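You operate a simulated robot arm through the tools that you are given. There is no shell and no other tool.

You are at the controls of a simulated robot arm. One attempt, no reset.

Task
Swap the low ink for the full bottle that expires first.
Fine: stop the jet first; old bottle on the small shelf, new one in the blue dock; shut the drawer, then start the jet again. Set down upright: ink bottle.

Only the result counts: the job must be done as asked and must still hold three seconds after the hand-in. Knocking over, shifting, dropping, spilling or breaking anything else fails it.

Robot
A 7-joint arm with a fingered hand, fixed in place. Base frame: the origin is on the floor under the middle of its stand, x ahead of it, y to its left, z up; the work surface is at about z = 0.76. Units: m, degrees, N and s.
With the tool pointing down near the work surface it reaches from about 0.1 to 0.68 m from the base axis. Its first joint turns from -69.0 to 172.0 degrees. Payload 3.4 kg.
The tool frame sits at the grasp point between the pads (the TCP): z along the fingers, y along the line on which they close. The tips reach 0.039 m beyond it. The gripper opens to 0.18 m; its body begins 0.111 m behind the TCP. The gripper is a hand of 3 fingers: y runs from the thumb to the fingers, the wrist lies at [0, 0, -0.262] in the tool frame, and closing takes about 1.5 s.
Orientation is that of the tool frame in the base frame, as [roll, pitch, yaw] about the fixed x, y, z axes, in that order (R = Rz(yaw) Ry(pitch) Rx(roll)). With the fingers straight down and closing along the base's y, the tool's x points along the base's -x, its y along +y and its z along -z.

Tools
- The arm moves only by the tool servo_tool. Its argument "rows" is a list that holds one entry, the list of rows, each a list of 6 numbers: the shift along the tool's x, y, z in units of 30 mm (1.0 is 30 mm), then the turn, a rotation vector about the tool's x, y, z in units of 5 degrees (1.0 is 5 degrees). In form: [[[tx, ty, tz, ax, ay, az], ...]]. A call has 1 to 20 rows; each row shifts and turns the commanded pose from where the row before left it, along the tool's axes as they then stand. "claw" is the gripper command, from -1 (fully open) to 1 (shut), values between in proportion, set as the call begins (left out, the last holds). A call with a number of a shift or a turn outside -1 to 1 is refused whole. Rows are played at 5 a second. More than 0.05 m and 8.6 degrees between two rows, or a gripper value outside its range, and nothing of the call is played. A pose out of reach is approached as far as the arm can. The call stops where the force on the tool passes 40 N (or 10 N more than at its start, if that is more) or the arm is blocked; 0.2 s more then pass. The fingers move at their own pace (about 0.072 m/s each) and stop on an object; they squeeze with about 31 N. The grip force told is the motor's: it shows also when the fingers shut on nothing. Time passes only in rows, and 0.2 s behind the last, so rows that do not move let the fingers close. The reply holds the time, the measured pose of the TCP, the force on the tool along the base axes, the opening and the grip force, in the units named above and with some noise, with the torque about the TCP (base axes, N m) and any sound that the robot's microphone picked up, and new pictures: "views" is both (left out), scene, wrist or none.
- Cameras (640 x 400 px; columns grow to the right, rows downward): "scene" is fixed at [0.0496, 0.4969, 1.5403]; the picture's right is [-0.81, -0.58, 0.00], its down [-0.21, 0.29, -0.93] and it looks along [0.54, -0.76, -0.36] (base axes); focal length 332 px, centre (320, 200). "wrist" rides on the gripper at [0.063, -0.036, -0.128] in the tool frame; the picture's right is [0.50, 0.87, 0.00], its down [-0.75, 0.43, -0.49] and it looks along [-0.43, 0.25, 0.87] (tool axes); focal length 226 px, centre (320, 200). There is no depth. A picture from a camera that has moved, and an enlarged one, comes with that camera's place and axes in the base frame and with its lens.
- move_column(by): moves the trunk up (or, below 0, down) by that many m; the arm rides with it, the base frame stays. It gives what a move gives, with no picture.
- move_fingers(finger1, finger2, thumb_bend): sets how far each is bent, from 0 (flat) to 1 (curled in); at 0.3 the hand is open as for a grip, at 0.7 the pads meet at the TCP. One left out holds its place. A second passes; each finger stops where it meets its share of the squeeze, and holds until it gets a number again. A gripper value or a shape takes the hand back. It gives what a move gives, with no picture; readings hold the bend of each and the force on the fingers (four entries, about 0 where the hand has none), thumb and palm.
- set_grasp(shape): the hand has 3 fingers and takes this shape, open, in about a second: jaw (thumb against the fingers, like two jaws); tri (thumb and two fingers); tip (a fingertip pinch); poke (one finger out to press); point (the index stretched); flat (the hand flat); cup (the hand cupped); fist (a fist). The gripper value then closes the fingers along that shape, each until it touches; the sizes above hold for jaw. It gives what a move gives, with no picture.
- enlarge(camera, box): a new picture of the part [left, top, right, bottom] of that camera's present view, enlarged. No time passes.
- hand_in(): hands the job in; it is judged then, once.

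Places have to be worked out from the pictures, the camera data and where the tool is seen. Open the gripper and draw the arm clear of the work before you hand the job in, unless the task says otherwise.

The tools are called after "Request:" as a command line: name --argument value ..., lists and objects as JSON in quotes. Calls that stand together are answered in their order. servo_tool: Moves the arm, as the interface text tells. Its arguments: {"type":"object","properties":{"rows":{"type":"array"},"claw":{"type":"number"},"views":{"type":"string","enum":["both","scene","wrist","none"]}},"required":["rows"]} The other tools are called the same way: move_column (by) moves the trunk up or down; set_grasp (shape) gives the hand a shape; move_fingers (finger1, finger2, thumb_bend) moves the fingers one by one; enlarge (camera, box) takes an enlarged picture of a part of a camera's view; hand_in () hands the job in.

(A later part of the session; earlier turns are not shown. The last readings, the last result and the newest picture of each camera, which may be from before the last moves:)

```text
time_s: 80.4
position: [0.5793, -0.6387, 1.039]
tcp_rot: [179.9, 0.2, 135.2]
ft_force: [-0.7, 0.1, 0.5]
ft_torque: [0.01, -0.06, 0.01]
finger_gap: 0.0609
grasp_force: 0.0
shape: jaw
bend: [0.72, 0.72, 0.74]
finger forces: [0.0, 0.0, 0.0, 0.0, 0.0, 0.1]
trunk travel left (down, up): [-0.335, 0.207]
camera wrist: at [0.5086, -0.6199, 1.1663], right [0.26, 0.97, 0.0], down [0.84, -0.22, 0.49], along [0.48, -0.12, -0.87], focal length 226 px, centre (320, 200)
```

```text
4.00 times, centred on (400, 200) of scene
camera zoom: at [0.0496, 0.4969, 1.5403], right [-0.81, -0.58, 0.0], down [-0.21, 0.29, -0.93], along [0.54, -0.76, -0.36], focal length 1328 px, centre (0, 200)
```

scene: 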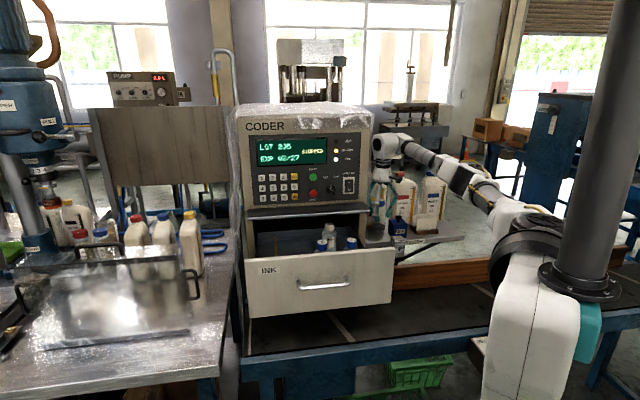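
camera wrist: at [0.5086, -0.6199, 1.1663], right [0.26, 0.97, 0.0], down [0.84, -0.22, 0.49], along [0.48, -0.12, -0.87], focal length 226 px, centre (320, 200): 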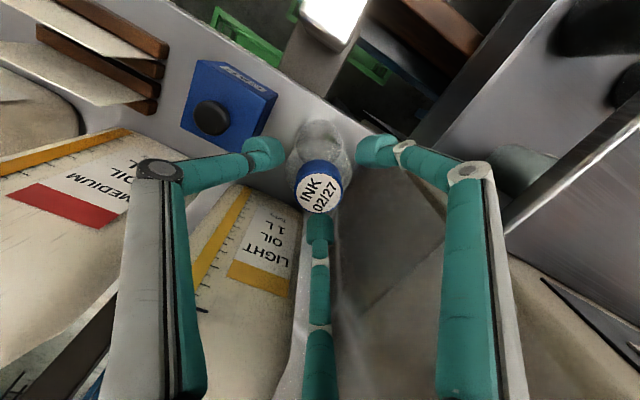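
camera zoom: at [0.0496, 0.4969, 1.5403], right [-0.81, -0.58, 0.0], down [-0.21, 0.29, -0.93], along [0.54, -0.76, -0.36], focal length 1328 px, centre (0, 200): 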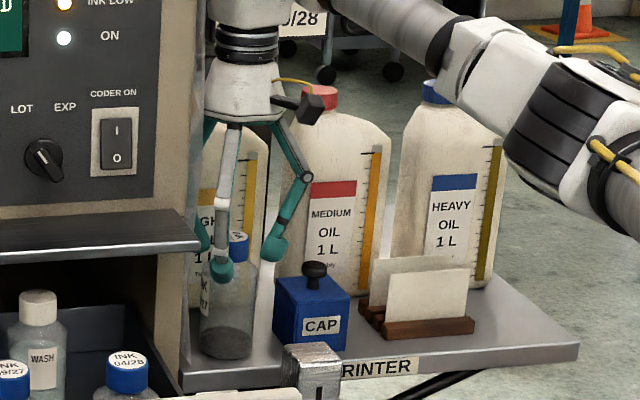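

The old bottle stands well on the shelf. Rising further, retreating from the shelf, then rolling back for the next pick.

Request:
servo_tool --rows '[[[0, 0, -0.8, 0, 0, 0], [0, 0, -0.8, 0, 0, 0], [0, 0, -0.8, 0, 0, 0], [0, 0, -0.8, 0, 0, 0], [0, 0, -0.8, 0, 0, 0], [0, 0, -0.7, 0, 0, 0], [0.6, 0, 0, 0, 0, 0], [0.8, 0, 0, 0, 0, 0], [0.8, 0, 0, 0, 0, 0], [0.8, 0, 0, 0, 0, 0], [0.8, 0, 0, 0, 0, 0], [0.8, 0, 0, 0, 0, 0], [0.5, 0, 0, 0, 0, 0]]]' --views "both"

```text
time_s: 83.2
position: [0.4706, -0.5305, 1.1793]
tcp_rot: [179.8, 0.1, 135.2]
ft_force: [-0.2, -0.5, 0.3]
ft_torque: [0.01, 0.0, 0.02]
finger_gap: 0.0608
grasp_force: 0.1
shape: jaw
bend: [0.72, 0.72, 0.74]
finger forces: [0.0, 0.0, 0.1, 0.1, 0.0, 0.0]
trunk travel left (down, up): [-0.335, 0.207]
camera wrist: at [0.4005, -0.5116, 1.3067], right [0.26, 0.97, 0.0], down [0.84, -0.22, 0.49], along [0.48, -0.12, -0.87], focal length 226 px, centre (320, 200)
```

scene: 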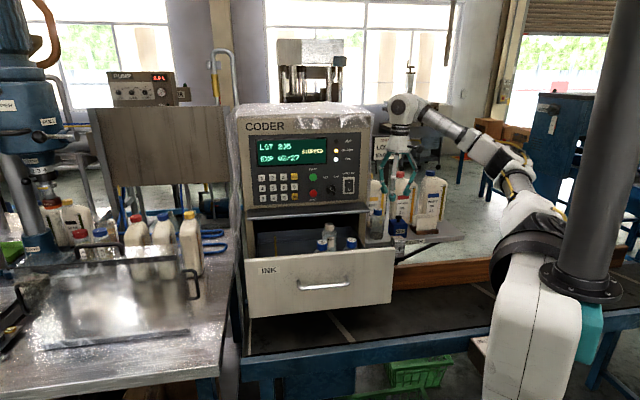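
wrist: 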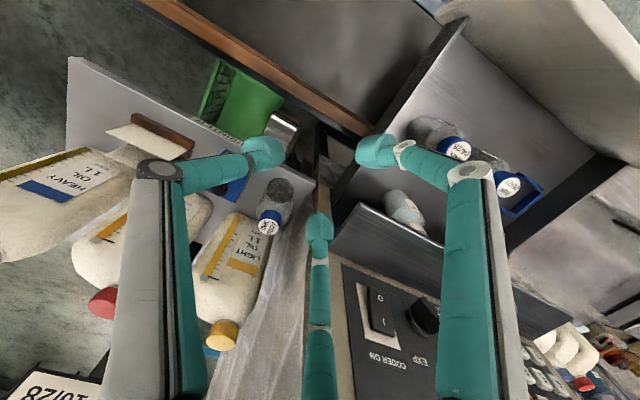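

Now rolling the hand back 90° here in free space.

Request:
servo_tool --rows '[[[0, 0, 0, 0, 0, -1], [0, 0, 0, 0, 0, -1], [0, 0, 0, 0, 0, -1], [0, 0, 0, 0, 0, -1], [0, 0, 0, 0, 0, -1], [0, 0, 0, 0, 0, -1], [0, 0, 0, 0, 0, -1], [0, 0, 0, 0, 0, -1], [0, 0, 0, 0, 0, -1], [0, 0, 0, 0, 0, -1], [0, 0, 0, 0, 0, -1], [0, 0, 0, 0, 0, -1], [0, 0, 0, 0, 0, -1], [0, 0, 0, 0, 0, -1], [0, 0, 0, 0, 0, -1], [0, 0, 0, 0, 0, -1], [0, 0, 0, 0, 0, -1], [0, 0, 0, 0, 0, -1]]]' --claw 0.05 --views "none"

Request:
servo_tool --rows '[[[0, 0.8, 0, 0, 0, 0], [0, 0.8, 0, 0, 0, 0], [0, 0.8, 0, 0, 0, 0], [-0.8, 0, 0, 0, 0, 0], [-0.9, 0, 0, 0, 0, 0], [-0.9, 0, 0, 0, 0, 0], [-0.9, 0, 0, 0, 0, 0], [-0.9, 0, 0, 0, 0, 0], [-0.9, 0, 0, 0, 0, 0], [-0.9, 0, 0, 0, 0, 0], [-0.9, 0, 0, 0, 0, 0], [-0.9, 0, 0, 0, 0, 0], [-0.9, 0, 0.3, 0, 0, 0]]]' --views "both"

Request:
enlarge --camera "wrist" --box '[220, 80, 420, 280]'

```text
time_s: 87.0
position: [0.4708, -0.5319, 1.1807]
tcp_rot: [-179.9, 0.0, -134.6]
ft_force: [0.4, -0.6, -0.4]
ft_torque: [-0.01, -0.02, 0.03]
finger_gap: 0.0849
grasp_force: 0.0
shape: jaw
bend: [0.71, 0.71, 0.72]
finger forces: [0.1, 0.1, 0.1, 0.0, 0.0, 0.0]
trunk travel left (down, up): [-0.335, 0.207]
```

```text
time_s: 89.8
position: [0.6096, -0.2907, 1.1713]
tcp_rot: [-179.9, 0.2, -135.0]
ft_force: [-0.9, 0.4, -0.5]
ft_torque: [-0.01, 0.0, -0.03]
finger_gap: 0.0852
grasp_force: 0.0
shape: jaw
bend: [0.71, 0.71, 0.72]
finger forces: [0.0, 0.1, 0.1, 0.0, 0.1, 0.1]
trunk travel left (down, up): [-0.335, 0.207]
camera wrist: at [0.5896, -0.3597, 1.2986], right [-0.97, 0.26, 0.0], down [0.22, 0.84, 0.49], along [0.13, 0.48, -0.87], focal length 226 px, centre (320, 200)
```

scene: 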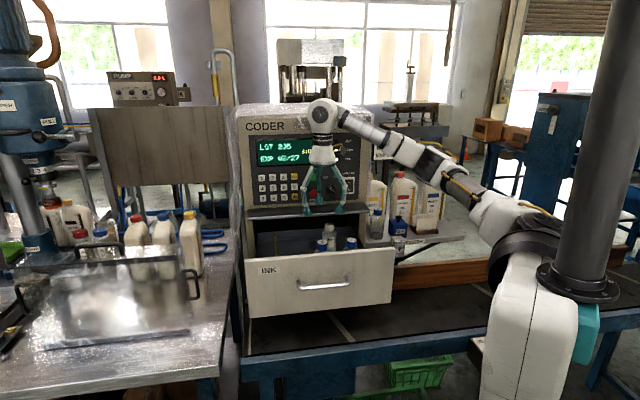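
wrist: 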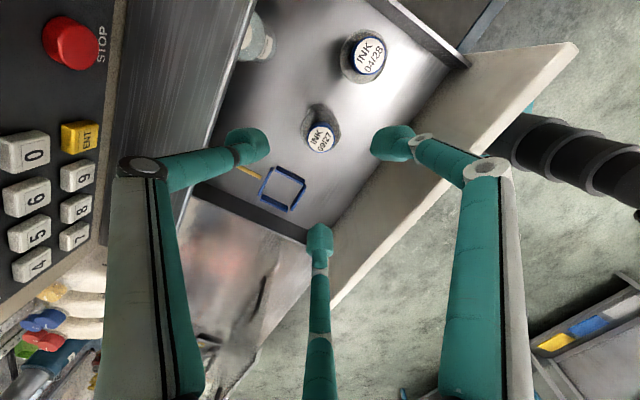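

```text
2.00 times, centred on (320, 180) of wrist
camera zoom: at [0.5896, -0.3597, 1.2986], right [-0.97, 0.26, 0.0], down [0.22, 0.84, 0.49], along [0.13, 0.48, -0.87], focal length 452 px, centre (320, 240)
```

zoom: 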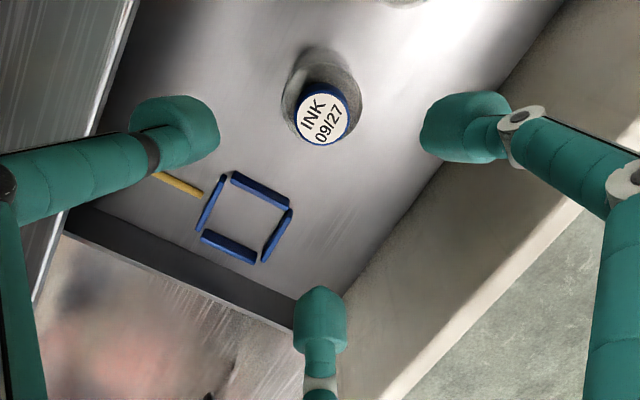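

The empty dock is visible with centre at about (0.712, -0.187), matching where I picked the old bottle. 09/27 is within 3 mm of the tool axis; correcting and descending.

Request:
servo_tool --rows '[[[0.09, 0, 0.5, 0, 0, 0], [0, 0, 0.8, 0, 0, 0], [0, 0, 0.8, 0, 0, 0], [0, 0, 0.8, 0, 0, 0], [0, 0, 0.8, 0, 0, 0]]]' --views "wrist"

Request:
enlarge --camera "wrist" --box '[220, 80, 420, 280]'

```text
time_s: 91.0
position: [0.606, -0.2932, 1.061]
tcp_rot: [-180.0, 0.2, -134.8]
ft_force: [0.7, 0.3, 0.3]
ft_torque: [0.0, 0.0, 0.0]
finger_gap: 0.0851
grasp_force: 0.0
shape: jaw
bend: [0.71, 0.71, 0.72]
finger forces: [0.0, 0.0, 0.0, 0.0, 0.1, 0.0]
trunk travel left (down, up): [-0.335, 0.207]
camera wrist: at [0.5863, -0.3637, 1.1879], right [-0.97, 0.26, 0.0], down [0.22, 0.84, 0.49], along [0.13, 0.48, -0.87], focal length 226 px, centre (320, 200)
```

wrist: 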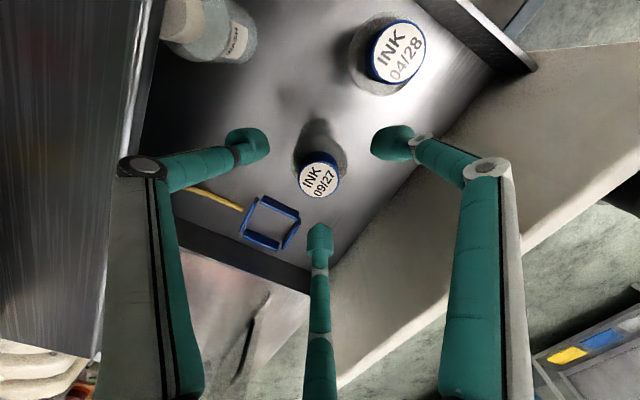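

```text
2.00 times, centred on (320, 180) of wrist
camera zoom: at [0.5863, -0.3637, 1.1879], right [-0.97, 0.26, 0.0], down [0.22, 0.84, 0.49], along [0.13, 0.48, -0.87], focal length 452 px, centre (320, 240)
```

zoom: 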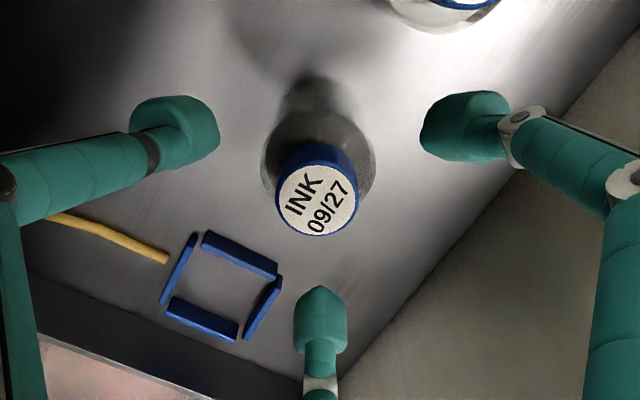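

Alignment good (2 mm). Descending to the same grasp height as before and closing.

Request:
servo_tool --rows '[[[-0.06, 0, 0.6, 0, 0, 0], [0, 0, 0.6, 0, 0, 0], [0, 0, 0.6, 0, 0, 0], [0, 0, 0.4, 0, 0, 0], [0, 0, 0.3, 0, 0, 0]]]' --views "wrist"

Request:
enlarge --camera "wrist" --box '[220, 100, 420, 300]'

```text
time_s: 92.2
position: [0.6094, -0.2924, 0.9857]
tcp_rot: [-179.9, 0.2, -134.8]
ft_force: [0.0, 0.3, -0.4]
ft_torque: [-0.01, 0.02, 0.03]
finger_gap: 0.085
grasp_force: 0.1
shape: jaw
bend: [0.71, 0.71, 0.72]
finger forces: [0.1, 0.1, 0.0, 0.1, 0.1, 0.1]
trunk travel left (down, up): [-0.335, 0.207]
camera wrist: at [0.5893, -0.3614, 1.1126], right [-0.97, 0.26, 0.0], down [0.22, 0.84, 0.49], along [0.13, 0.48, -0.87], focal length 226 px, centre (320, 200)
```

wrist: 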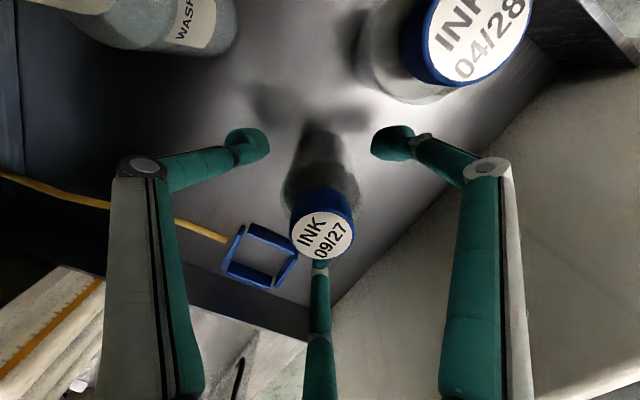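

```text
2.00 times, centred on (320, 200) of wrist
camera zoom: at [0.5893, -0.3614, 1.1126], right [-0.97, 0.26, 0.0], down [0.22, 0.84, 0.49], along [0.13, 0.48, -0.87], focal length 452 px, centre (320, 200)
```

zoom: 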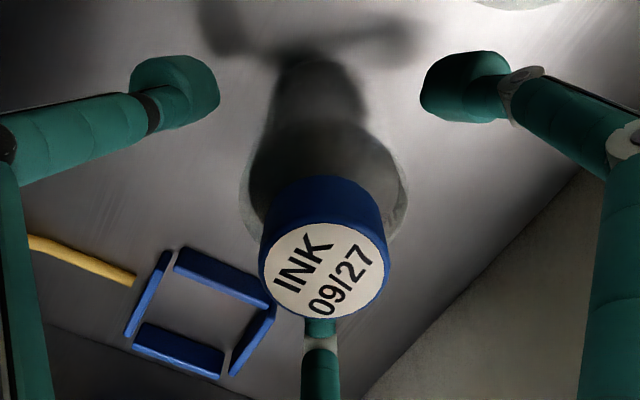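

The bottle is centred and its body is dark up to the shoulder, i.e. full. Closing the fingers.

Request:
servo_tool --rows '[[[0, 0, 0, 0, 0, 0], [0, 0, 0, 0, 0, 0], [0, 0, 0, 0, 0, 0], [0, 0, 0, 0, 0, 0], [0, 0, 0, 0, 0, 0], [0, 0, 0, 0, 0, 0], [0, 0, 0, 0, 0, 0], [0, 0, 0, 0, 0, 0]]]' --claw 1 --views "wrist"

Request:
enlarge --camera "wrist" --box '[220, 100, 420, 300]'

```text
time_s: 94.0
position: [0.6088, -0.2918, 0.9859]
tcp_rot: [180.0, 0.2, -134.8]
ft_force: [-0.4, -0.8, 0.6]
ft_torque: [-0.03, 0.02, 0.0]
finger_gap: 0.0479
grasp_force: 31.2
shape: jaw
bend: [0.72, 0.72, 0.75]
finger forces: [27.9, 27.9, 0.1, 0.0, 28.8, 0.1]
trunk travel left (down, up): [-0.335, 0.207]
camera wrist: at [0.5892, -0.3613, 1.1126], right [-0.97, 0.26, 0.0], down [0.22, 0.84, 0.49], along [0.13, 0.48, -0.87], focal length 226 px, centre (320, 200)
```

wrist: 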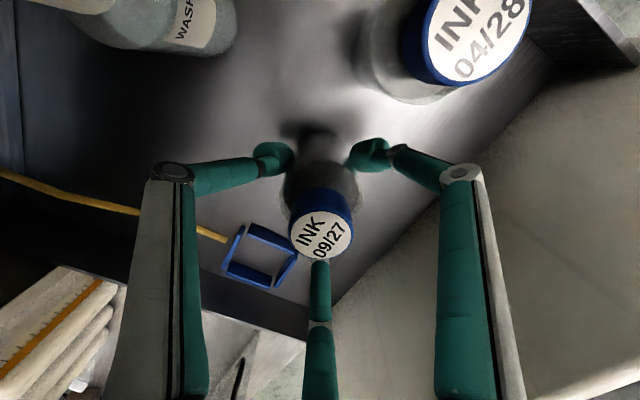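

```text
2.00 times, centred on (320, 200) of wrist
camera zoom: at [0.5892, -0.3613, 1.1126], right [-0.97, 0.26, 0.0], down [0.22, 0.84, 0.49], along [0.13, 0.48, -0.87], focal length 452 px, centre (320, 200)
```

zoom: 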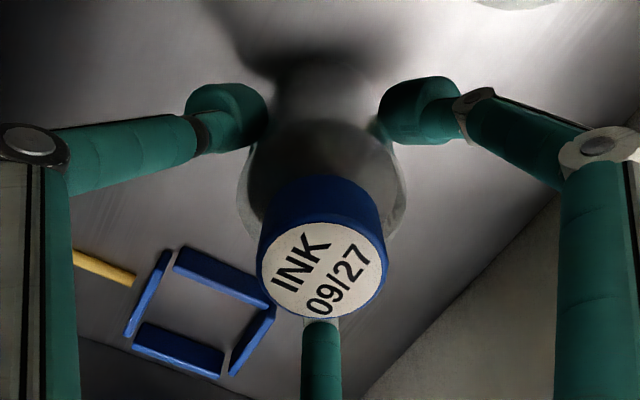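

Same grip quality as before. Lifting 12 cm straight up to clear the dock rails and inspect the level.

Request:
servo_tool --rows '[[[0, 0, -0.2, 0, 0, 0], [0, 0, -0.3, 0, 0, 0], [0, 0, -0.6, 0, 0, 0], [0, 0, -0.9, 0, 0, 0], [0, 0, -0.9, 0, 0, 0], [0, 0, -0.7, 0, 0, 0], [0, 0, -0.4, 0, 0, 0]]]' --views "both"

Request:
enlarge --camera "scene" --box '[290, 180, 370, 260]'

```text
time_s: 95.6
position: [0.6088, -0.2899, 1.1039]
tcp_rot: [-179.9, 0.1, -134.8]
ft_force: [-0.9, 0.1, -1.9]
ft_torque: [0.0, 0.0, -0.04]
finger_gap: 0.0478
grasp_force: 31.1
shape: jaw
bend: [0.72, 0.72, 0.75]
finger forces: [27.9, 28.0, 0.0, 0.0, 28.8, 0.1]
trunk travel left (down, up): [-0.335, 0.207]
camera wrist: at [0.5895, -0.3606, 1.2323], right [-0.97, 0.26, 0.0], down [0.22, 0.84, 0.49], along [0.13, 0.48, -0.87], focal length 226 px, centre (320, 200)
```

scene: 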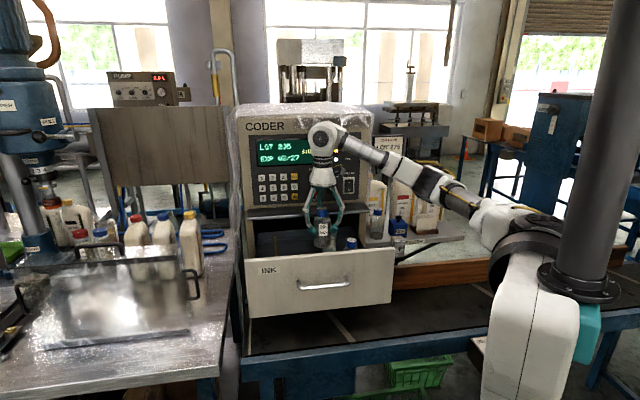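
wrist: 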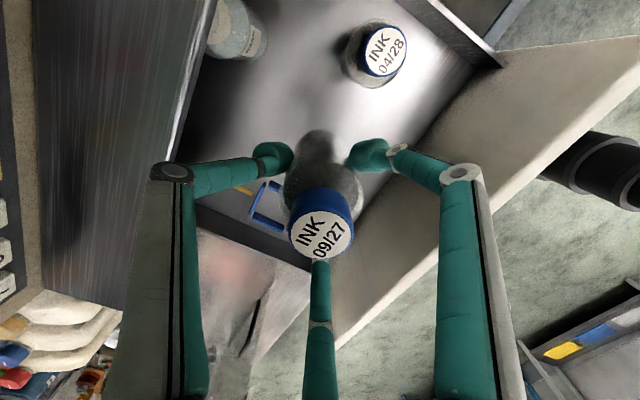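

```text
5.00 times, centred on (330, 220) of scene
camera zoom: at [0.0496, 0.4969, 1.5403], right [-0.81, -0.58, 0.0], down [-0.21, 0.29, -0.93], along [0.54, -0.76, -0.36], focal length 1660 px, centre (270, 100)
```

zoom: 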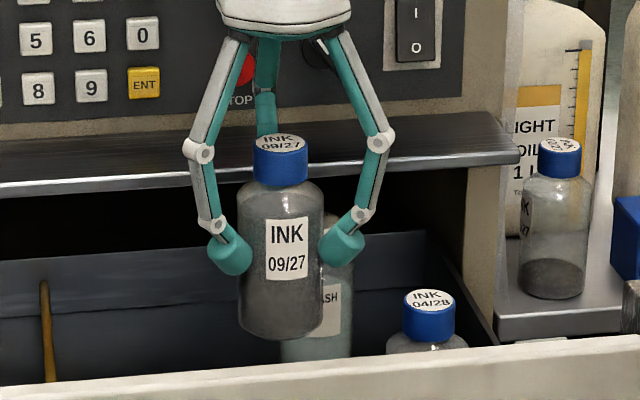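

09/27 is dark up to its shoulder, so it is full; the old one on the shelf is nearly empty. Moving over the dock centre (0.712, -0.187).

Request:
servo_tool --rows '[[[-0.4, 0, 0, 0, 0, 0], [-0.8, 0, 0, 0, 0, 0], [-0.8, 0, 0, 0, 0, 0], [-0.8, 0, 0, 0, 0, 0], [-0.8, 0, 0, 0, 0, 0], [-0.8, 0, 0, 0, 0, 0], [-0.46, 0, 0, 0, 0, 0], [0, 0, 0, 0, 0, 0]]]' --views "both"

Request:
enlarge --camera "wrist" --box '[220, 80, 420, 280]'

```text
time_s: 97.4
position: [0.7098, -0.189, 1.1085]
tcp_rot: [-179.9, 0.2, -134.9]
ft_force: [-0.3, -0.5, -2.3]
ft_torque: [0.0, 0.04, 0.01]
finger_gap: 0.0476
grasp_force: 30.8
shape: jaw
bend: [0.72, 0.72, 0.75]
finger forces: [27.9, 27.9, 0.1, 0.0, 29.0, 0.0]
trunk travel left (down, up): [-0.335, 0.207]
camera wrist: at [0.691, -0.2589, 1.2348], right [-0.97, 0.26, 0.0], down [0.22, 0.84, 0.49], along [0.13, 0.48, -0.87], focal length 226 px, centre (320, 200)
```

scene: 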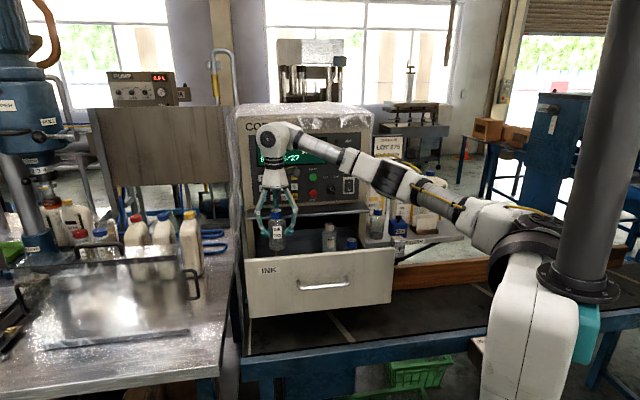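
wrist: 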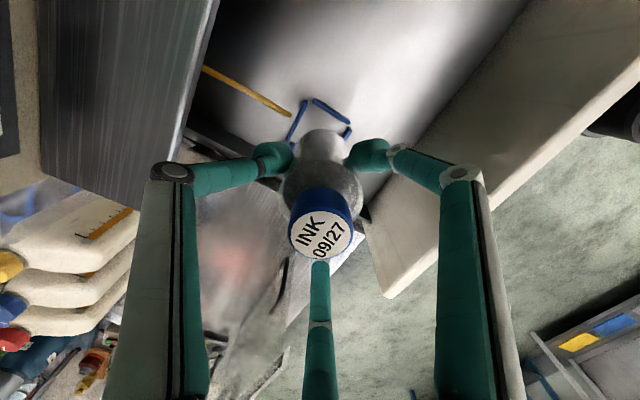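

```text
2.00 times, centred on (320, 180) of wrist
camera zoom: at [0.691, -0.2589, 1.2348], right [-0.97, 0.26, 0.0], down [0.22, 0.84, 0.49], along [0.13, 0.48, -0.87], focal length 452 px, centre (320, 240)
```

zoom: 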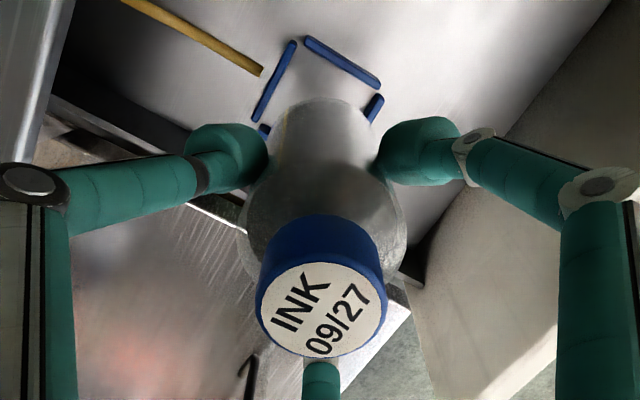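

About 3 mm short of the dock centre in e. I'll correct it and lower to just above the rails, then check.

Request:
servo_tool --rows '[[[-0.09, -0.03, 0, 0, 0, 0], [0, 0, 0.5, 0, 0, 0], [0, 0, 0.7, 0, 0, 0], [0, 0, 0.7, 0, 0, 0], [0, 0, 0.6, 0, 0, 0], [0, 0, 0.3, 0, 0, 0]]]' --views "wrist"

Request:
enlarge --camera "wrist" --box '[240, 80, 400, 240]'

Request:
enlarge --camera "scene" --box '[240, 200, 320, 280]'

```text
time_s: 98.8
position: [0.7122, -0.1867, 1.0205]
tcp_rot: [-179.9, 0.3, -134.7]
ft_force: [0.5, 0.0, -2.1]
ft_torque: [-0.02, 0.01, -0.03]
finger_gap: 0.0475
grasp_force: 31.1
shape: jaw
bend: [0.72, 0.72, 0.75]
finger forces: [27.9, 27.8, 0.0, 0.0, 28.9, 0.1]
trunk travel left (down, up): [-0.335, 0.207]
camera wrist: at [0.6939, -0.2569, 1.1476], right [-0.97, 0.26, 0.0], down [0.22, 0.84, 0.49], along [0.13, 0.48, -0.87], focal length 226 px, centre (320, 200)
```

wrist: 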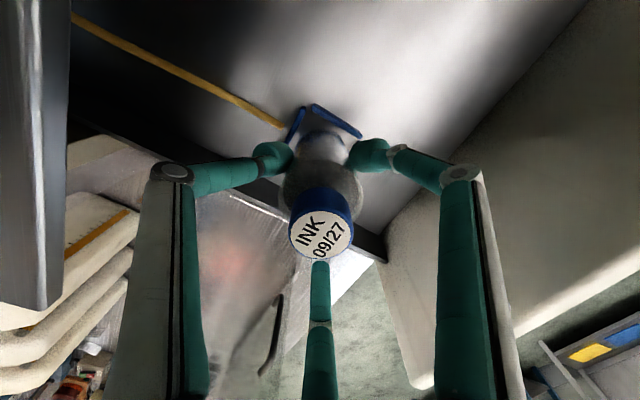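

```text
2.50 times, centred on (320, 160) of wrist
camera zoom: at [0.6939, -0.2569, 1.1476], right [-0.97, 0.26, 0.0], down [0.22, 0.84, 0.49], along [0.13, 0.48, -0.87], focal length 565 px, centre (320, 300)
```

zoom: 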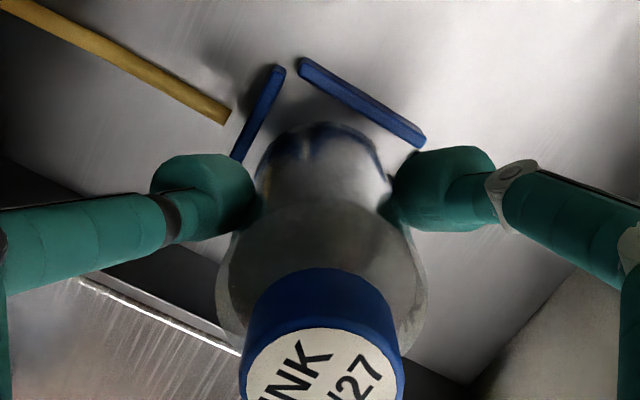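

```text
5.00 times, centred on (280, 240) of scene
camera zoom: at [0.0496, 0.4969, 1.5403], right [-0.81, -0.58, 0.0], down [-0.21, 0.29, -0.93], along [0.54, -0.76, -0.36], focal length 1660 px, centre (520, 0)
```

zoom: 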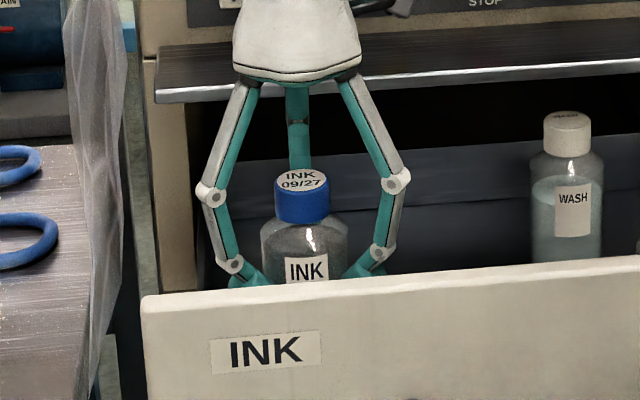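

Centred to within about a millimetre. Lowering slowly into the dock, watching for early contact with a rail.

Request:
servo_tool --rows '[[[0, 0, 0.25, 0, 0, 0], [0, 0, 0.2, 0, 0, 0], [0, 0, 0.15, 0, 0, 0]]]' --views "none"

Request:
servo_tool --rows '[[[0, 0, 0.1, 0, 0, 0], [0, 0, 0.1, 0, 0, 0]]]' --views "none"

```text
time_s: 99.6
position: [0.7117, -0.1872, 1.0032]
tcp_rot: [-179.9, 0.3, -134.9]
ft_force: [-0.3, 0.7, -2.2]
ft_torque: [0.0, -0.01, 0.0]
finger_gap: 0.0473
grasp_force: 30.8
shape: jaw
bend: [0.72, 0.72, 0.75]
finger forces: [27.8, 27.9, 0.1, 0.0, 28.9, 0.0]
trunk travel left (down, up): [-0.335, 0.207]
```

```text
time_s: 100.2
position: [0.7133, -0.1866, 0.9985]
tcp_rot: [-179.9, 0.1, -134.9]
ft_force: [-0.1, 0.2, -2.7]
ft_torque: [0.0, -0.02, -0.01]
finger_gap: 0.0476
grasp_force: 30.8
shape: jaw
bend: [0.72, 0.72, 0.75]
finger forces: [27.9, 27.9, 0.0, 0.1, 28.9, 0.0]
trunk travel left (down, up): [-0.335, 0.207]
```

No rail contact at z 0.9985 (bottle base now level with the rail tops). Continuing down.

Request:
servo_tool --rows '[[[0, 0, 0.1, 0, 0, 0], [0, 0, 0.1, 0, 0, 0], [0, 0, 0.08, 0, 0, 0]]]' --views "none"

Request:
servo_tool --rows '[[[0, 0, 0.06, 0, 0, 0], [0, 0, 0.05, 0, 0, 0]]]' --views "wrist"

```text
time_s: 101.0
position: [0.7134, -0.1856, 0.9894]
tcp_rot: [-179.9, 0.3, -134.8]
ft_force: [0.6, -0.5, -2.3]
ft_torque: [-0.01, 0.01, -0.02]
finger_gap: 0.0475
grasp_force: 31.1
shape: jaw
bend: [0.72, 0.72, 0.75]
finger forces: [27.9, 27.9, 0.0, 0.0, 28.9, 0.0]
trunk travel left (down, up): [-0.335, 0.207]
```

```text
time_s: 101.6
position: [0.7133, -0.1871, 0.9875]
tcp_rot: [-179.9, 0.2, -134.8]
ft_force: [0.3, 1.2, -1.8]
ft_torque: [0.0, 0.0, 0.02]
finger_gap: 0.0475
grasp_force: 31.1
shape: jaw
bend: [0.72, 0.72, 0.75]
finger forces: [27.9, 28.0, 0.1, 0.0, 28.9, 0.0]
trunk travel left (down, up): [-0.335, 0.207]
camera wrist: at [0.694, -0.2569, 1.1132], right [-0.97, 0.26, 0.0], down [0.22, 0.84, 0.49], along [0.13, 0.48, -0.87], focal length 226 px, centre (320, 200)
```

wrist: 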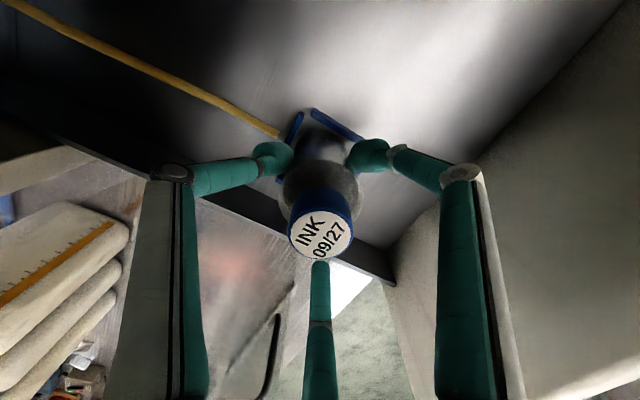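

Nearly at the original height (0.986) and it looks just like the old bottle did. A couple more millimetres to feel the floor.

Request:
servo_tool --rows '[[[0, 0, 0.04, 0, 0, 0], [0, 0, 0.04, 0, 0, 0]]]' --views "none"

```text
time_s: 102.2
position: [0.713, -0.1871, 0.9852]
tcp_rot: [-179.8, 0.2, -134.7]
ft_force: [-0.6, -0.2, 1.3]
ft_torque: [-0.07, 0.06, -0.03]
finger_gap: 0.0477
grasp_force: 30.9
shape: jaw
bend: [0.72, 0.72, 0.75]
finger forces: [28.4, 28.0, 0.0, 0.0, 28.8, 0.0]
trunk travel left (down, up): [-0.335, 0.207]
```

The weight came off (force changed from -2.2 to +1.3 N): the bottle rests on the dock floor. Releasing.

Request:
servo_tool --rows '[[[0, 0, 0.02, 0, 0, 0], [0, 0, 0, 0, 0, 0], [0, 0, 0, 0, 0, 0], [0, 0, 0, 0, 0, 0], [0, 0, 0, 0, 0, 0]]]' --claw 0.1 --views "wrist"

Request:
enlarge --camera "wrist" --box '[220, 100, 420, 300]'

```text
time_s: 103.4
position: [0.7139, -0.1864, 0.9846]
tcp_rot: [-179.9, 0.2, -134.7]
ft_force: [0.7, -0.7, -0.3]
ft_torque: [0.02, 0.0, 0.0]
finger_gap: 0.0805
grasp_force: 0.1
shape: jaw
bend: [0.71, 0.71, 0.73]
finger forces: [0.0, 0.0, 0.0, 0.1, 0.0, 0.0]
trunk travel left (down, up): [-0.335, 0.207]
camera wrist: at [0.6944, -0.2565, 1.1112], right [-0.97, 0.26, 0.0], down [0.22, 0.84, 0.49], along [0.13, 0.48, -0.87], focal length 226 px, centre (320, 200)
```

wrist: 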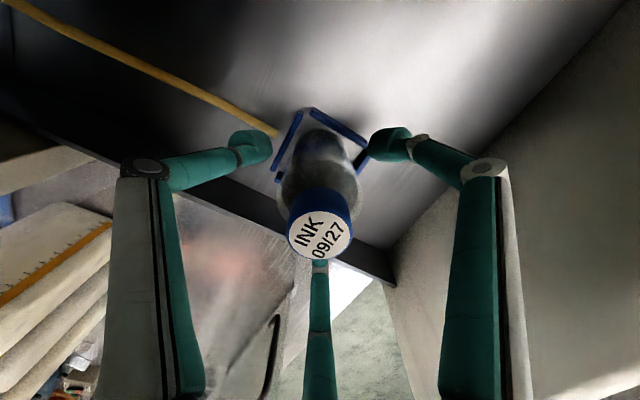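

```text
2.00 times, centred on (320, 200) of wrist
camera zoom: at [0.6944, -0.2565, 1.1112], right [-0.97, 0.26, 0.0], down [0.22, 0.84, 0.49], along [0.13, 0.48, -0.87], focal length 452 px, centre (320, 200)
```

zoom: 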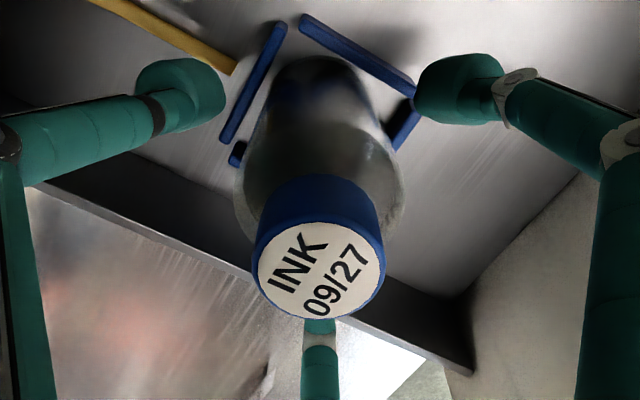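

The new bottle stands inside the dock rails. Rising straight up and looking from above.

Request:
servo_tool --rows '[[[0, 0, -0.2, 0, 0, 0], [0, 0, -0.4, 0, 0, 0], [0, 0, -0.8, 0, 0, 0], [0, 0, -0.9, 0, 0, 0], [0, 0, -0.9, 0, 0, 0], [0, 0, -0.9, 0, 0, 0], [0, 0, -0.9, 0, 0, 0], [0, 0, -0.9, 0, 0, 0]]]' --views "both"

Request:
enlarge --camera "wrist" --box '[260, 80, 380, 200]'

Request:
enlarge --camera "scene" --box '[230, 180, 430, 310]'

```text
time_s: 105.2
position: [0.7106, -0.1866, 1.1615]
tcp_rot: [-179.9, 0.1, -134.8]
ft_force: [0.3, -0.3, 0.1]
ft_torque: [0.01, -0.02, 0.02]
finger_gap: 0.0803
grasp_force: 0.0
shape: jaw
bend: [0.71, 0.71, 0.73]
finger forces: [0.0, 0.0, 0.1, 0.0, 0.1, 0.0]
trunk travel left (down, up): [-0.335, 0.207]
camera wrist: at [0.692, -0.256, 1.289], right [-0.97, 0.26, 0.0], down [0.22, 0.84, 0.49], along [0.13, 0.48, -0.87], focal length 226 px, centre (320, 200)
```

scene: 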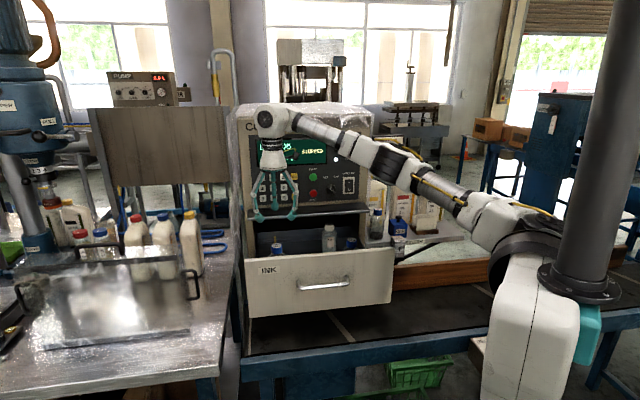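
wrist: 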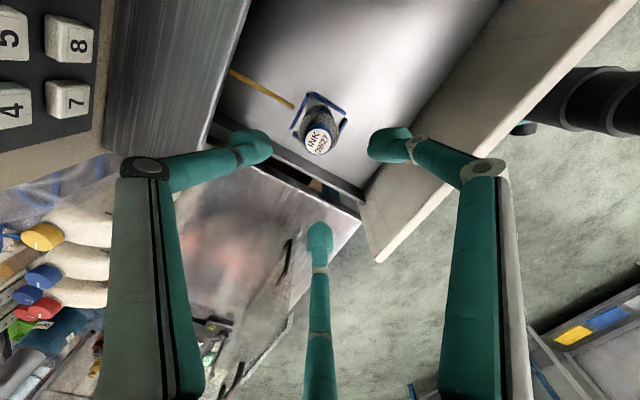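

```text
3.33 times, centred on (320, 140) of wrist
camera zoom: at [0.692, -0.256, 1.289], right [-0.97, 0.26, 0.0], down [0.22, 0.84, 0.49], along [0.13, 0.48, -0.87], focal length 754 px, centre (320, 400)
```

zoom: 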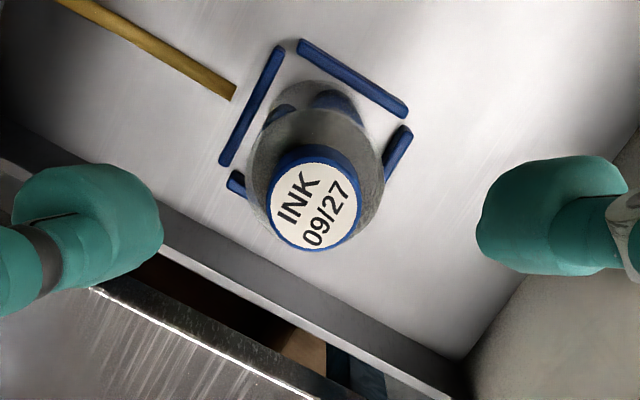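

```text
3.08 times, centred on (330, 245) of scene
camera zoom: at [0.0496, 0.4969, 1.5403], right [-0.81, -0.58, 0.0], down [-0.21, 0.29, -0.93], along [0.54, -0.76, -0.36], focal length 1022 px, centre (289, 62)
```

zoom: 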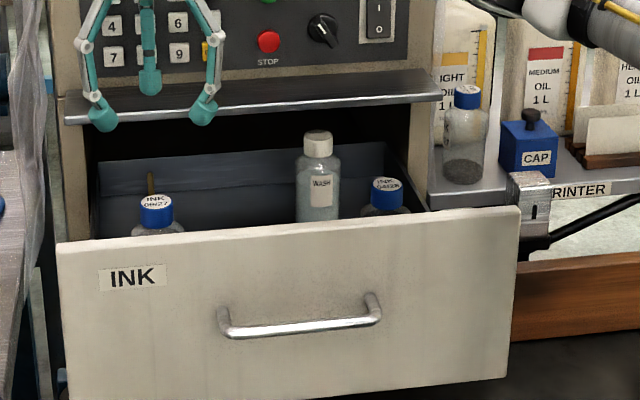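

Everything in the drawer looks right: 09/27 in the dock, WASH and 04/28 untouched, old bottle on the shelf. Now I move back out in front of the drawer for pushing it shut.

Request:
servo_tool --rows '[[[0, 0.3, -0.5, 0, 0, 0], [0.4, 0.8, -0.3, 0, 0, 0], [0.45, 0.88, -0.1, 0, 0, 0], [0.45, 0.88, 0, 0, 0, 0], [0.45, 0.88, 0, 0, 0, 0], [0.45, 0.88, 0, 0, 0, 0], [0.45, 0.88, 0, 0, 0, 0], [0.45, 0.88, 0, 0, 0, 0], [0.45, 0.88, 0, 0, 0, 0], [0.45, 0.88, 0, 0, 0, 0], [0.45, 0.66, 0, 0, 0, 0]]]' --claw 0.4 --views "none"

Request:
servo_tool --rows '[[[0, 0, 0, 1, 0, 0], [0, 0, 0, 1, 0, 0], [0, 0, 0, 1, 0, 0], [0, 0, 0, 1, 0, 0], [0, 0, 0, 1, 0, 0], [0, 0, 0, 1, 0, 0], [0, 0, 0, 1, 0, 0], [0, 0, 0, 1, 0, 0], [0, 0, 0, 1, 0, 0], [0, 0, 0, 1, 0, 0], [0, 0, 0, 1, 0, 0], [0, 0, 0, 1, 0, 0], [0, 0, 0, 1, 0, 0], [0, 0, 0, 1, 0, 0], [0, 0, 0, 1, 0, 0]]]' --views "both"

```text
time_s: 107.6
position: [0.4313, -0.0963, 1.1853]
tcp_rot: [-179.9, 0.3, -134.9]
ft_force: [-0.6, 0.0, 0.8]
ft_torque: [0.01, -0.02, 0.02]
finger_gap: 0.0544
grasp_force: 0.0
shape: jaw
bend: [0.72, 0.72, 0.74]
finger forces: [0.1, 0.0, 0.0, 0.0, 0.0, 0.0]
trunk travel left (down, up): [-0.335, 0.207]
```

```text
time_s: 110.8
position: [0.4312, -0.0944, 1.1872]
tcp_rot: [-104.8, 0.1, -134.8]
ft_force: [0.4, 0.5, 0.4]
ft_torque: [-0.02, -0.02, 0.0]
finger_gap: 0.0543
grasp_force: 0.1
shape: jaw
bend: [0.72, 0.72, 0.74]
finger forces: [0.1, 0.0, 0.0, 0.1, 0.0, 0.0]
trunk travel left (down, up): [-0.335, 0.207]
camera wrist: at [0.305, -0.0579, 1.2536], right [-0.51, -0.2, -0.84], down [0.11, 0.95, -0.29], along [0.85, -0.25, -0.46], focal length 226 px, centre (320, 200)
```

scene: 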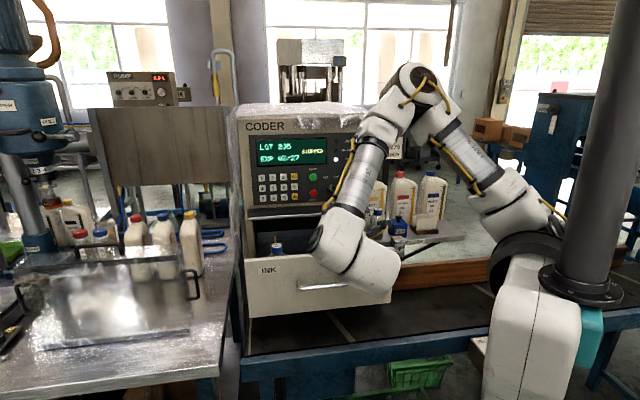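
wrist: 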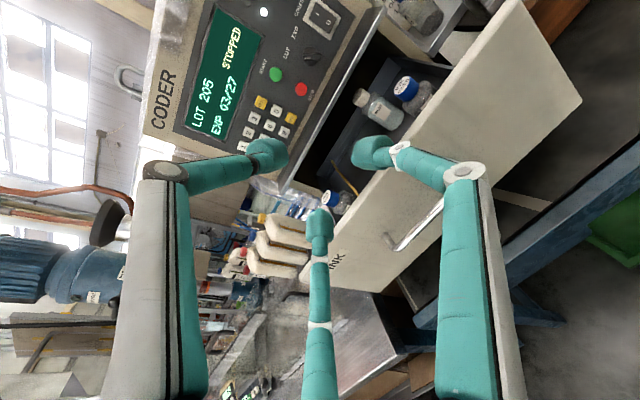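

The hand is in exactly the pose I used after opening. Lowering the trunk 0.2 m to bring it in front of the handle.

Request:
move_column --by -0.2

Request:
servo_tool --rows '[[[0, 0, 0, 0, 0, 0]]]' --views "both"

```text
time_s: 113.0
position: [0.4304, -0.0946, 0.9877]
tcp_rot: [-104.9, 0.2, -134.8]
ft_force: [0.0, -0.3, 0.0]
ft_torque: [0.01, 0.06, 0.0]
finger_gap: 0.0547
grasp_force: 0.0
shape: jaw
bend: [0.72, 0.72, 0.74]
finger forces: [0.1, 0.1, 0.1, 0.1, 0.0, 0.0]
trunk travel left (down, up): [-0.135, 0.407]
```

```text
time_s: 113.4
position: [0.43, -0.0958, 0.9872]
tcp_rot: [-104.9, 0.2, -134.8]
ft_force: [0.1, 0.0, -0.9]
ft_torque: [0.04, -0.02, 0.03]
finger_gap: 0.0542
grasp_force: 0.1
shape: jaw
bend: [0.72, 0.72, 0.74]
finger forces: [0.0, 0.0, 0.1, 0.0, 0.0, 0.1]
trunk travel left (down, up): [-0.135, 0.407]
camera wrist: at [0.3052, -0.0591, 1.0542], right [-0.51, -0.2, -0.84], down [0.12, 0.95, -0.29], along [0.85, -0.24, -0.46], focal length 226 px, centre (320, 200)
```

scene: 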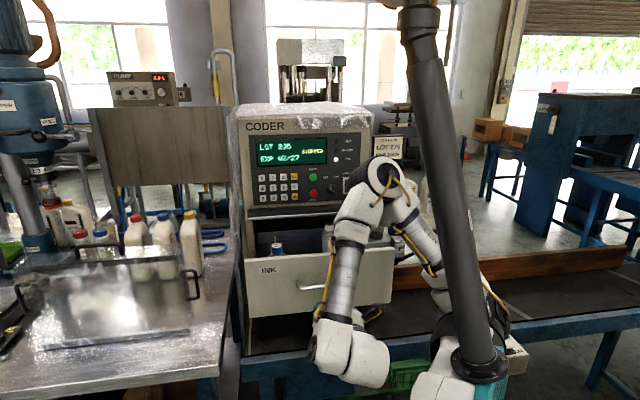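
wrist: 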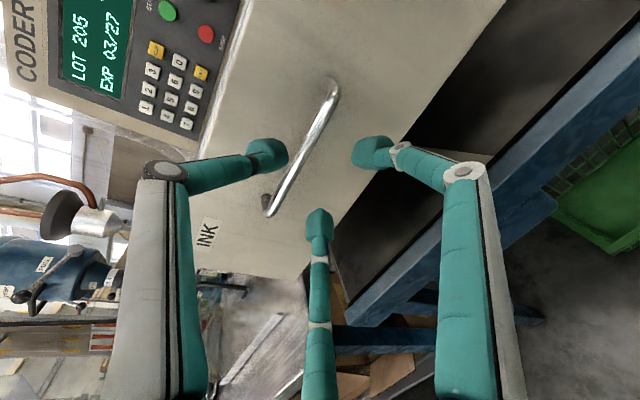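

Same geometry as before, bar between thumb and fingers. Advancing horizontally until the fingertips meet the drawer face.

Request:
servo_tool --rows '[[[0, -0.128, 0.483, 0, 0, 0], [0, -0.128, 0.483, 0, 0, 0], [0, -0.128, 0.483, 0, 0, 0], [0, -0.085, 0.322, 0, 0, 0], [0, -0.068, 0.258, 0, 0, 0]]]' --views "wrist"

```text
time_s: 114.6
position: [0.4755, -0.1394, 0.987]
tcp_rot: [-105.0, 0.1, -134.8]
ft_force: [-0.5, 0.1, -0.2]
ft_torque: [-0.02, 0.0, 0.06]
finger_gap: 0.0541
grasp_force: 0.0
shape: jaw
bend: [0.72, 0.72, 0.75]
finger forces: [0.0, 0.1, 0.0, 0.0, 0.0, 0.0]
trunk travel left (down, up): [-0.135, 0.407]
camera wrist: at [0.3507, -0.1037, 1.0547], right [-0.51, -0.2, -0.84], down [0.11, 0.95, -0.29], along [0.85, -0.24, -0.46], focal length 226 px, centre (320, 200)
```

wrist: 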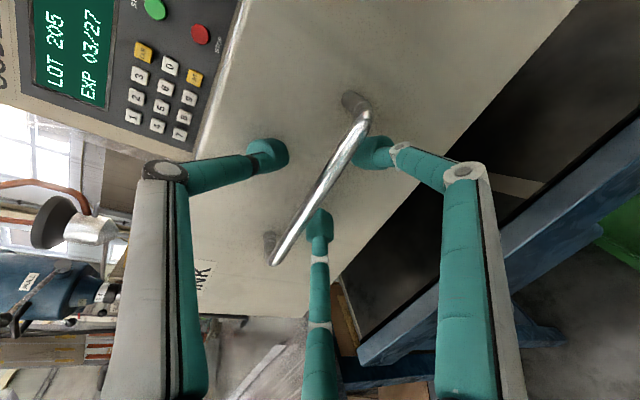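

At the drawer face. Pushing slowly (about 6 cm/s) so nothing inside tips.

Request:
servo_tool --rows '[[[0, -0.034, 0.129, 0, 0, 0], [0, -0.051, 0.193, 0, 0, 0], [0, -0.085, 0.322, 0, 0, 0], [0, -0.085, 0.322, 0, 0, 0], [0, -0.085, 0.322, 0, 0, 0], [0, -0.085, 0.322, 0, 0, 0]]]' --views "both"

```text
time_s: 116.0
position: [0.5124, -0.1754, 0.9867]
tcp_rot: [-104.9, 0.0, -134.8]
ft_force: [0.2, -0.4, -0.4]
ft_torque: [0.0, -0.03, 0.01]
finger_gap: 0.0541
grasp_force: 0.0
shape: jaw
bend: [0.72, 0.72, 0.75]
finger forces: [0.0, 0.1, 0.0, 0.0, 0.0, 0.0]
trunk travel left (down, up): [-0.135, 0.407]
camera wrist: at [0.3865, -0.1396, 1.0536], right [-0.51, -0.2, -0.84], down [0.12, 0.95, -0.29], along [0.85, -0.24, -0.46], focal length 226 px, centre (320, 200)
```

scene: 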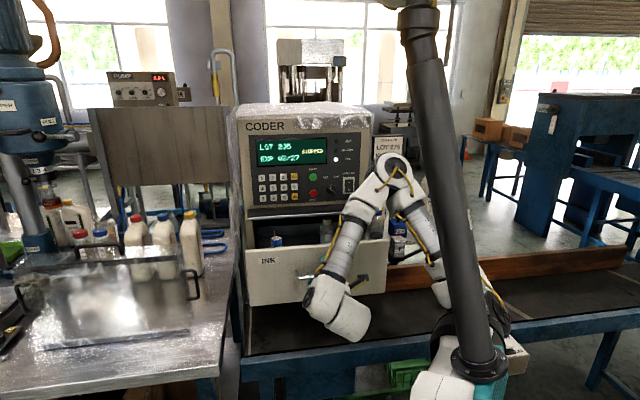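
wrist: 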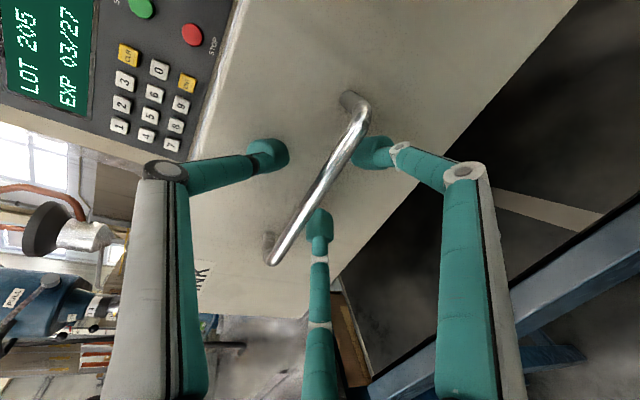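

The drawer glides with almost no force. Continuing.

Request:
servo_tool --rows '[[[0, -0.051, 0.193, 0, 0, 0], [0, -0.085, 0.322, 0, 0, 0], [0, -0.102, 0.387, 0, 0, 0], [0, -0.102, 0.387, 0, 0, 0], [0, -0.102, 0.387, 0, 0, 0], [0, -0.102, 0.387, 0, 0, 0], [0, -0.102, 0.387, 0, 0, 0], [0, -0.102, 0.387, 0, 0, 0], [0, -0.102, 0.387, 0, 0, 0], [0, -0.102, 0.387, 0, 0, 0], [0, -0.102, 0.387, 0, 0, 0], [0, -0.085, 0.322, 0, 0, 0]]]' --views "both"

```text
time_s: 118.6
position: [0.6071, -0.2707, 0.9855]
tcp_rot: [-105.0, 0.1, -135.0]
ft_force: [-0.6, 0.9, -0.3]
ft_torque: [-0.01, -0.01, 0.02]
finger_gap: 0.0539
grasp_force: 0.1
shape: jaw
bend: [0.72, 0.72, 0.75]
finger forces: [0.0, 0.1, 0.1, 0.1, 0.2, 0.1]
trunk travel left (down, up): [-0.135, 0.407]
camera wrist: at [0.4811, -0.2339, 1.0528], right [-0.51, -0.2, -0.84], down [0.12, 0.95, -0.29], along [0.85, -0.25, -0.46], focal length 226 px, centre (320, 200)
```

scene: 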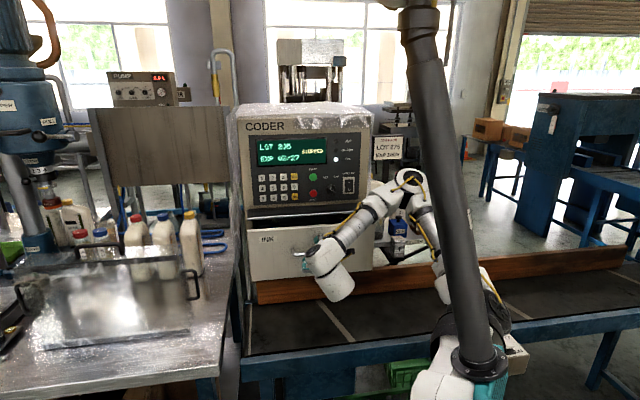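
wrist: 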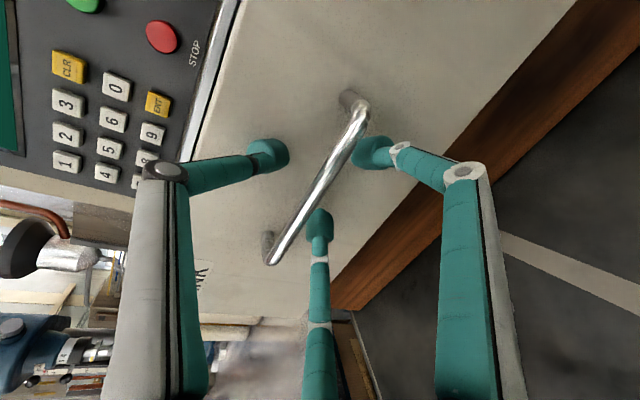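

About 13.5 cm left. Continuing at the same gentle pace, then slowing.

Request:
servo_tool --rows '[[[0, -0.051, 0.193, 0, 0, 0], [0, -0.085, 0.322, 0, 0, 0], [0, -0.102, 0.387, 0, 0, 0], [0, -0.102, 0.387, 0, 0, 0], [0, -0.102, 0.387, 0, 0, 0], [0, -0.102, 0.387, 0, 0, 0], [0, -0.102, 0.387, 0, 0, 0], [0, -0.102, 0.387, 0, 0, 0], [0, -0.085, 0.322, 0, 0, 0], [0, -0.051, 0.193, 0, 0, 0], [0, -0.051, 0.193, 0, 0, 0]]]' --views "both"

```text
time_s: 121.0
position: [0.6834, -0.3485, 0.9869]
tcp_rot: [-104.9, 0.1, -134.9]
ft_force: [0.0, -0.2, 0.6]
ft_torque: [0.01, 0.02, 0.01]
finger_gap: 0.0541
grasp_force: 0.1
shape: jaw
bend: [0.72, 0.72, 0.75]
finger forces: [0.1, 0.1, 0.1, 0.0, 0.2, 0.0]
trunk travel left (down, up): [-0.135, 0.407]
camera wrist: at [0.5585, -0.3115, 1.0537], right [-0.51, -0.2, -0.84], down [0.12, 0.95, -0.29], along [0.85, -0.25, -0.46], focal length 226 px, centre (320, 200)
```

scene: 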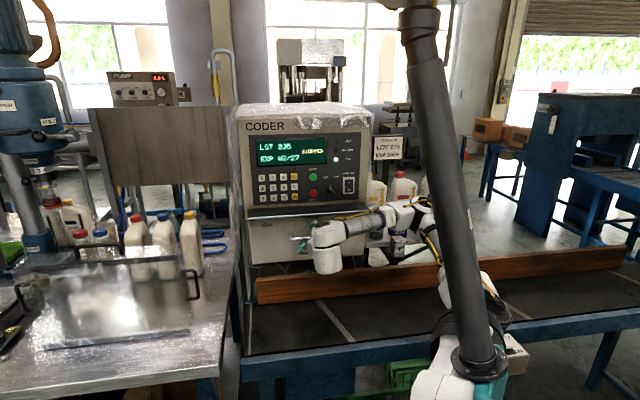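
wrist: 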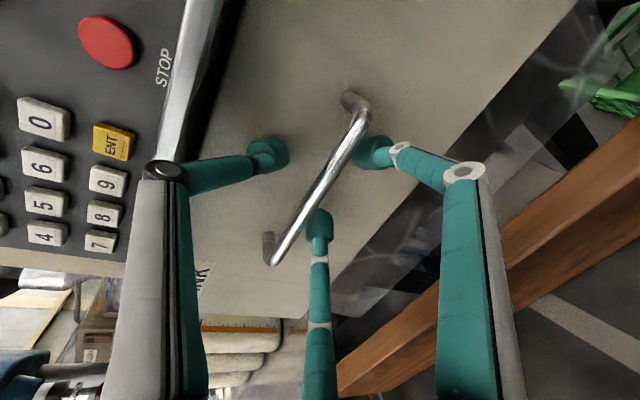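

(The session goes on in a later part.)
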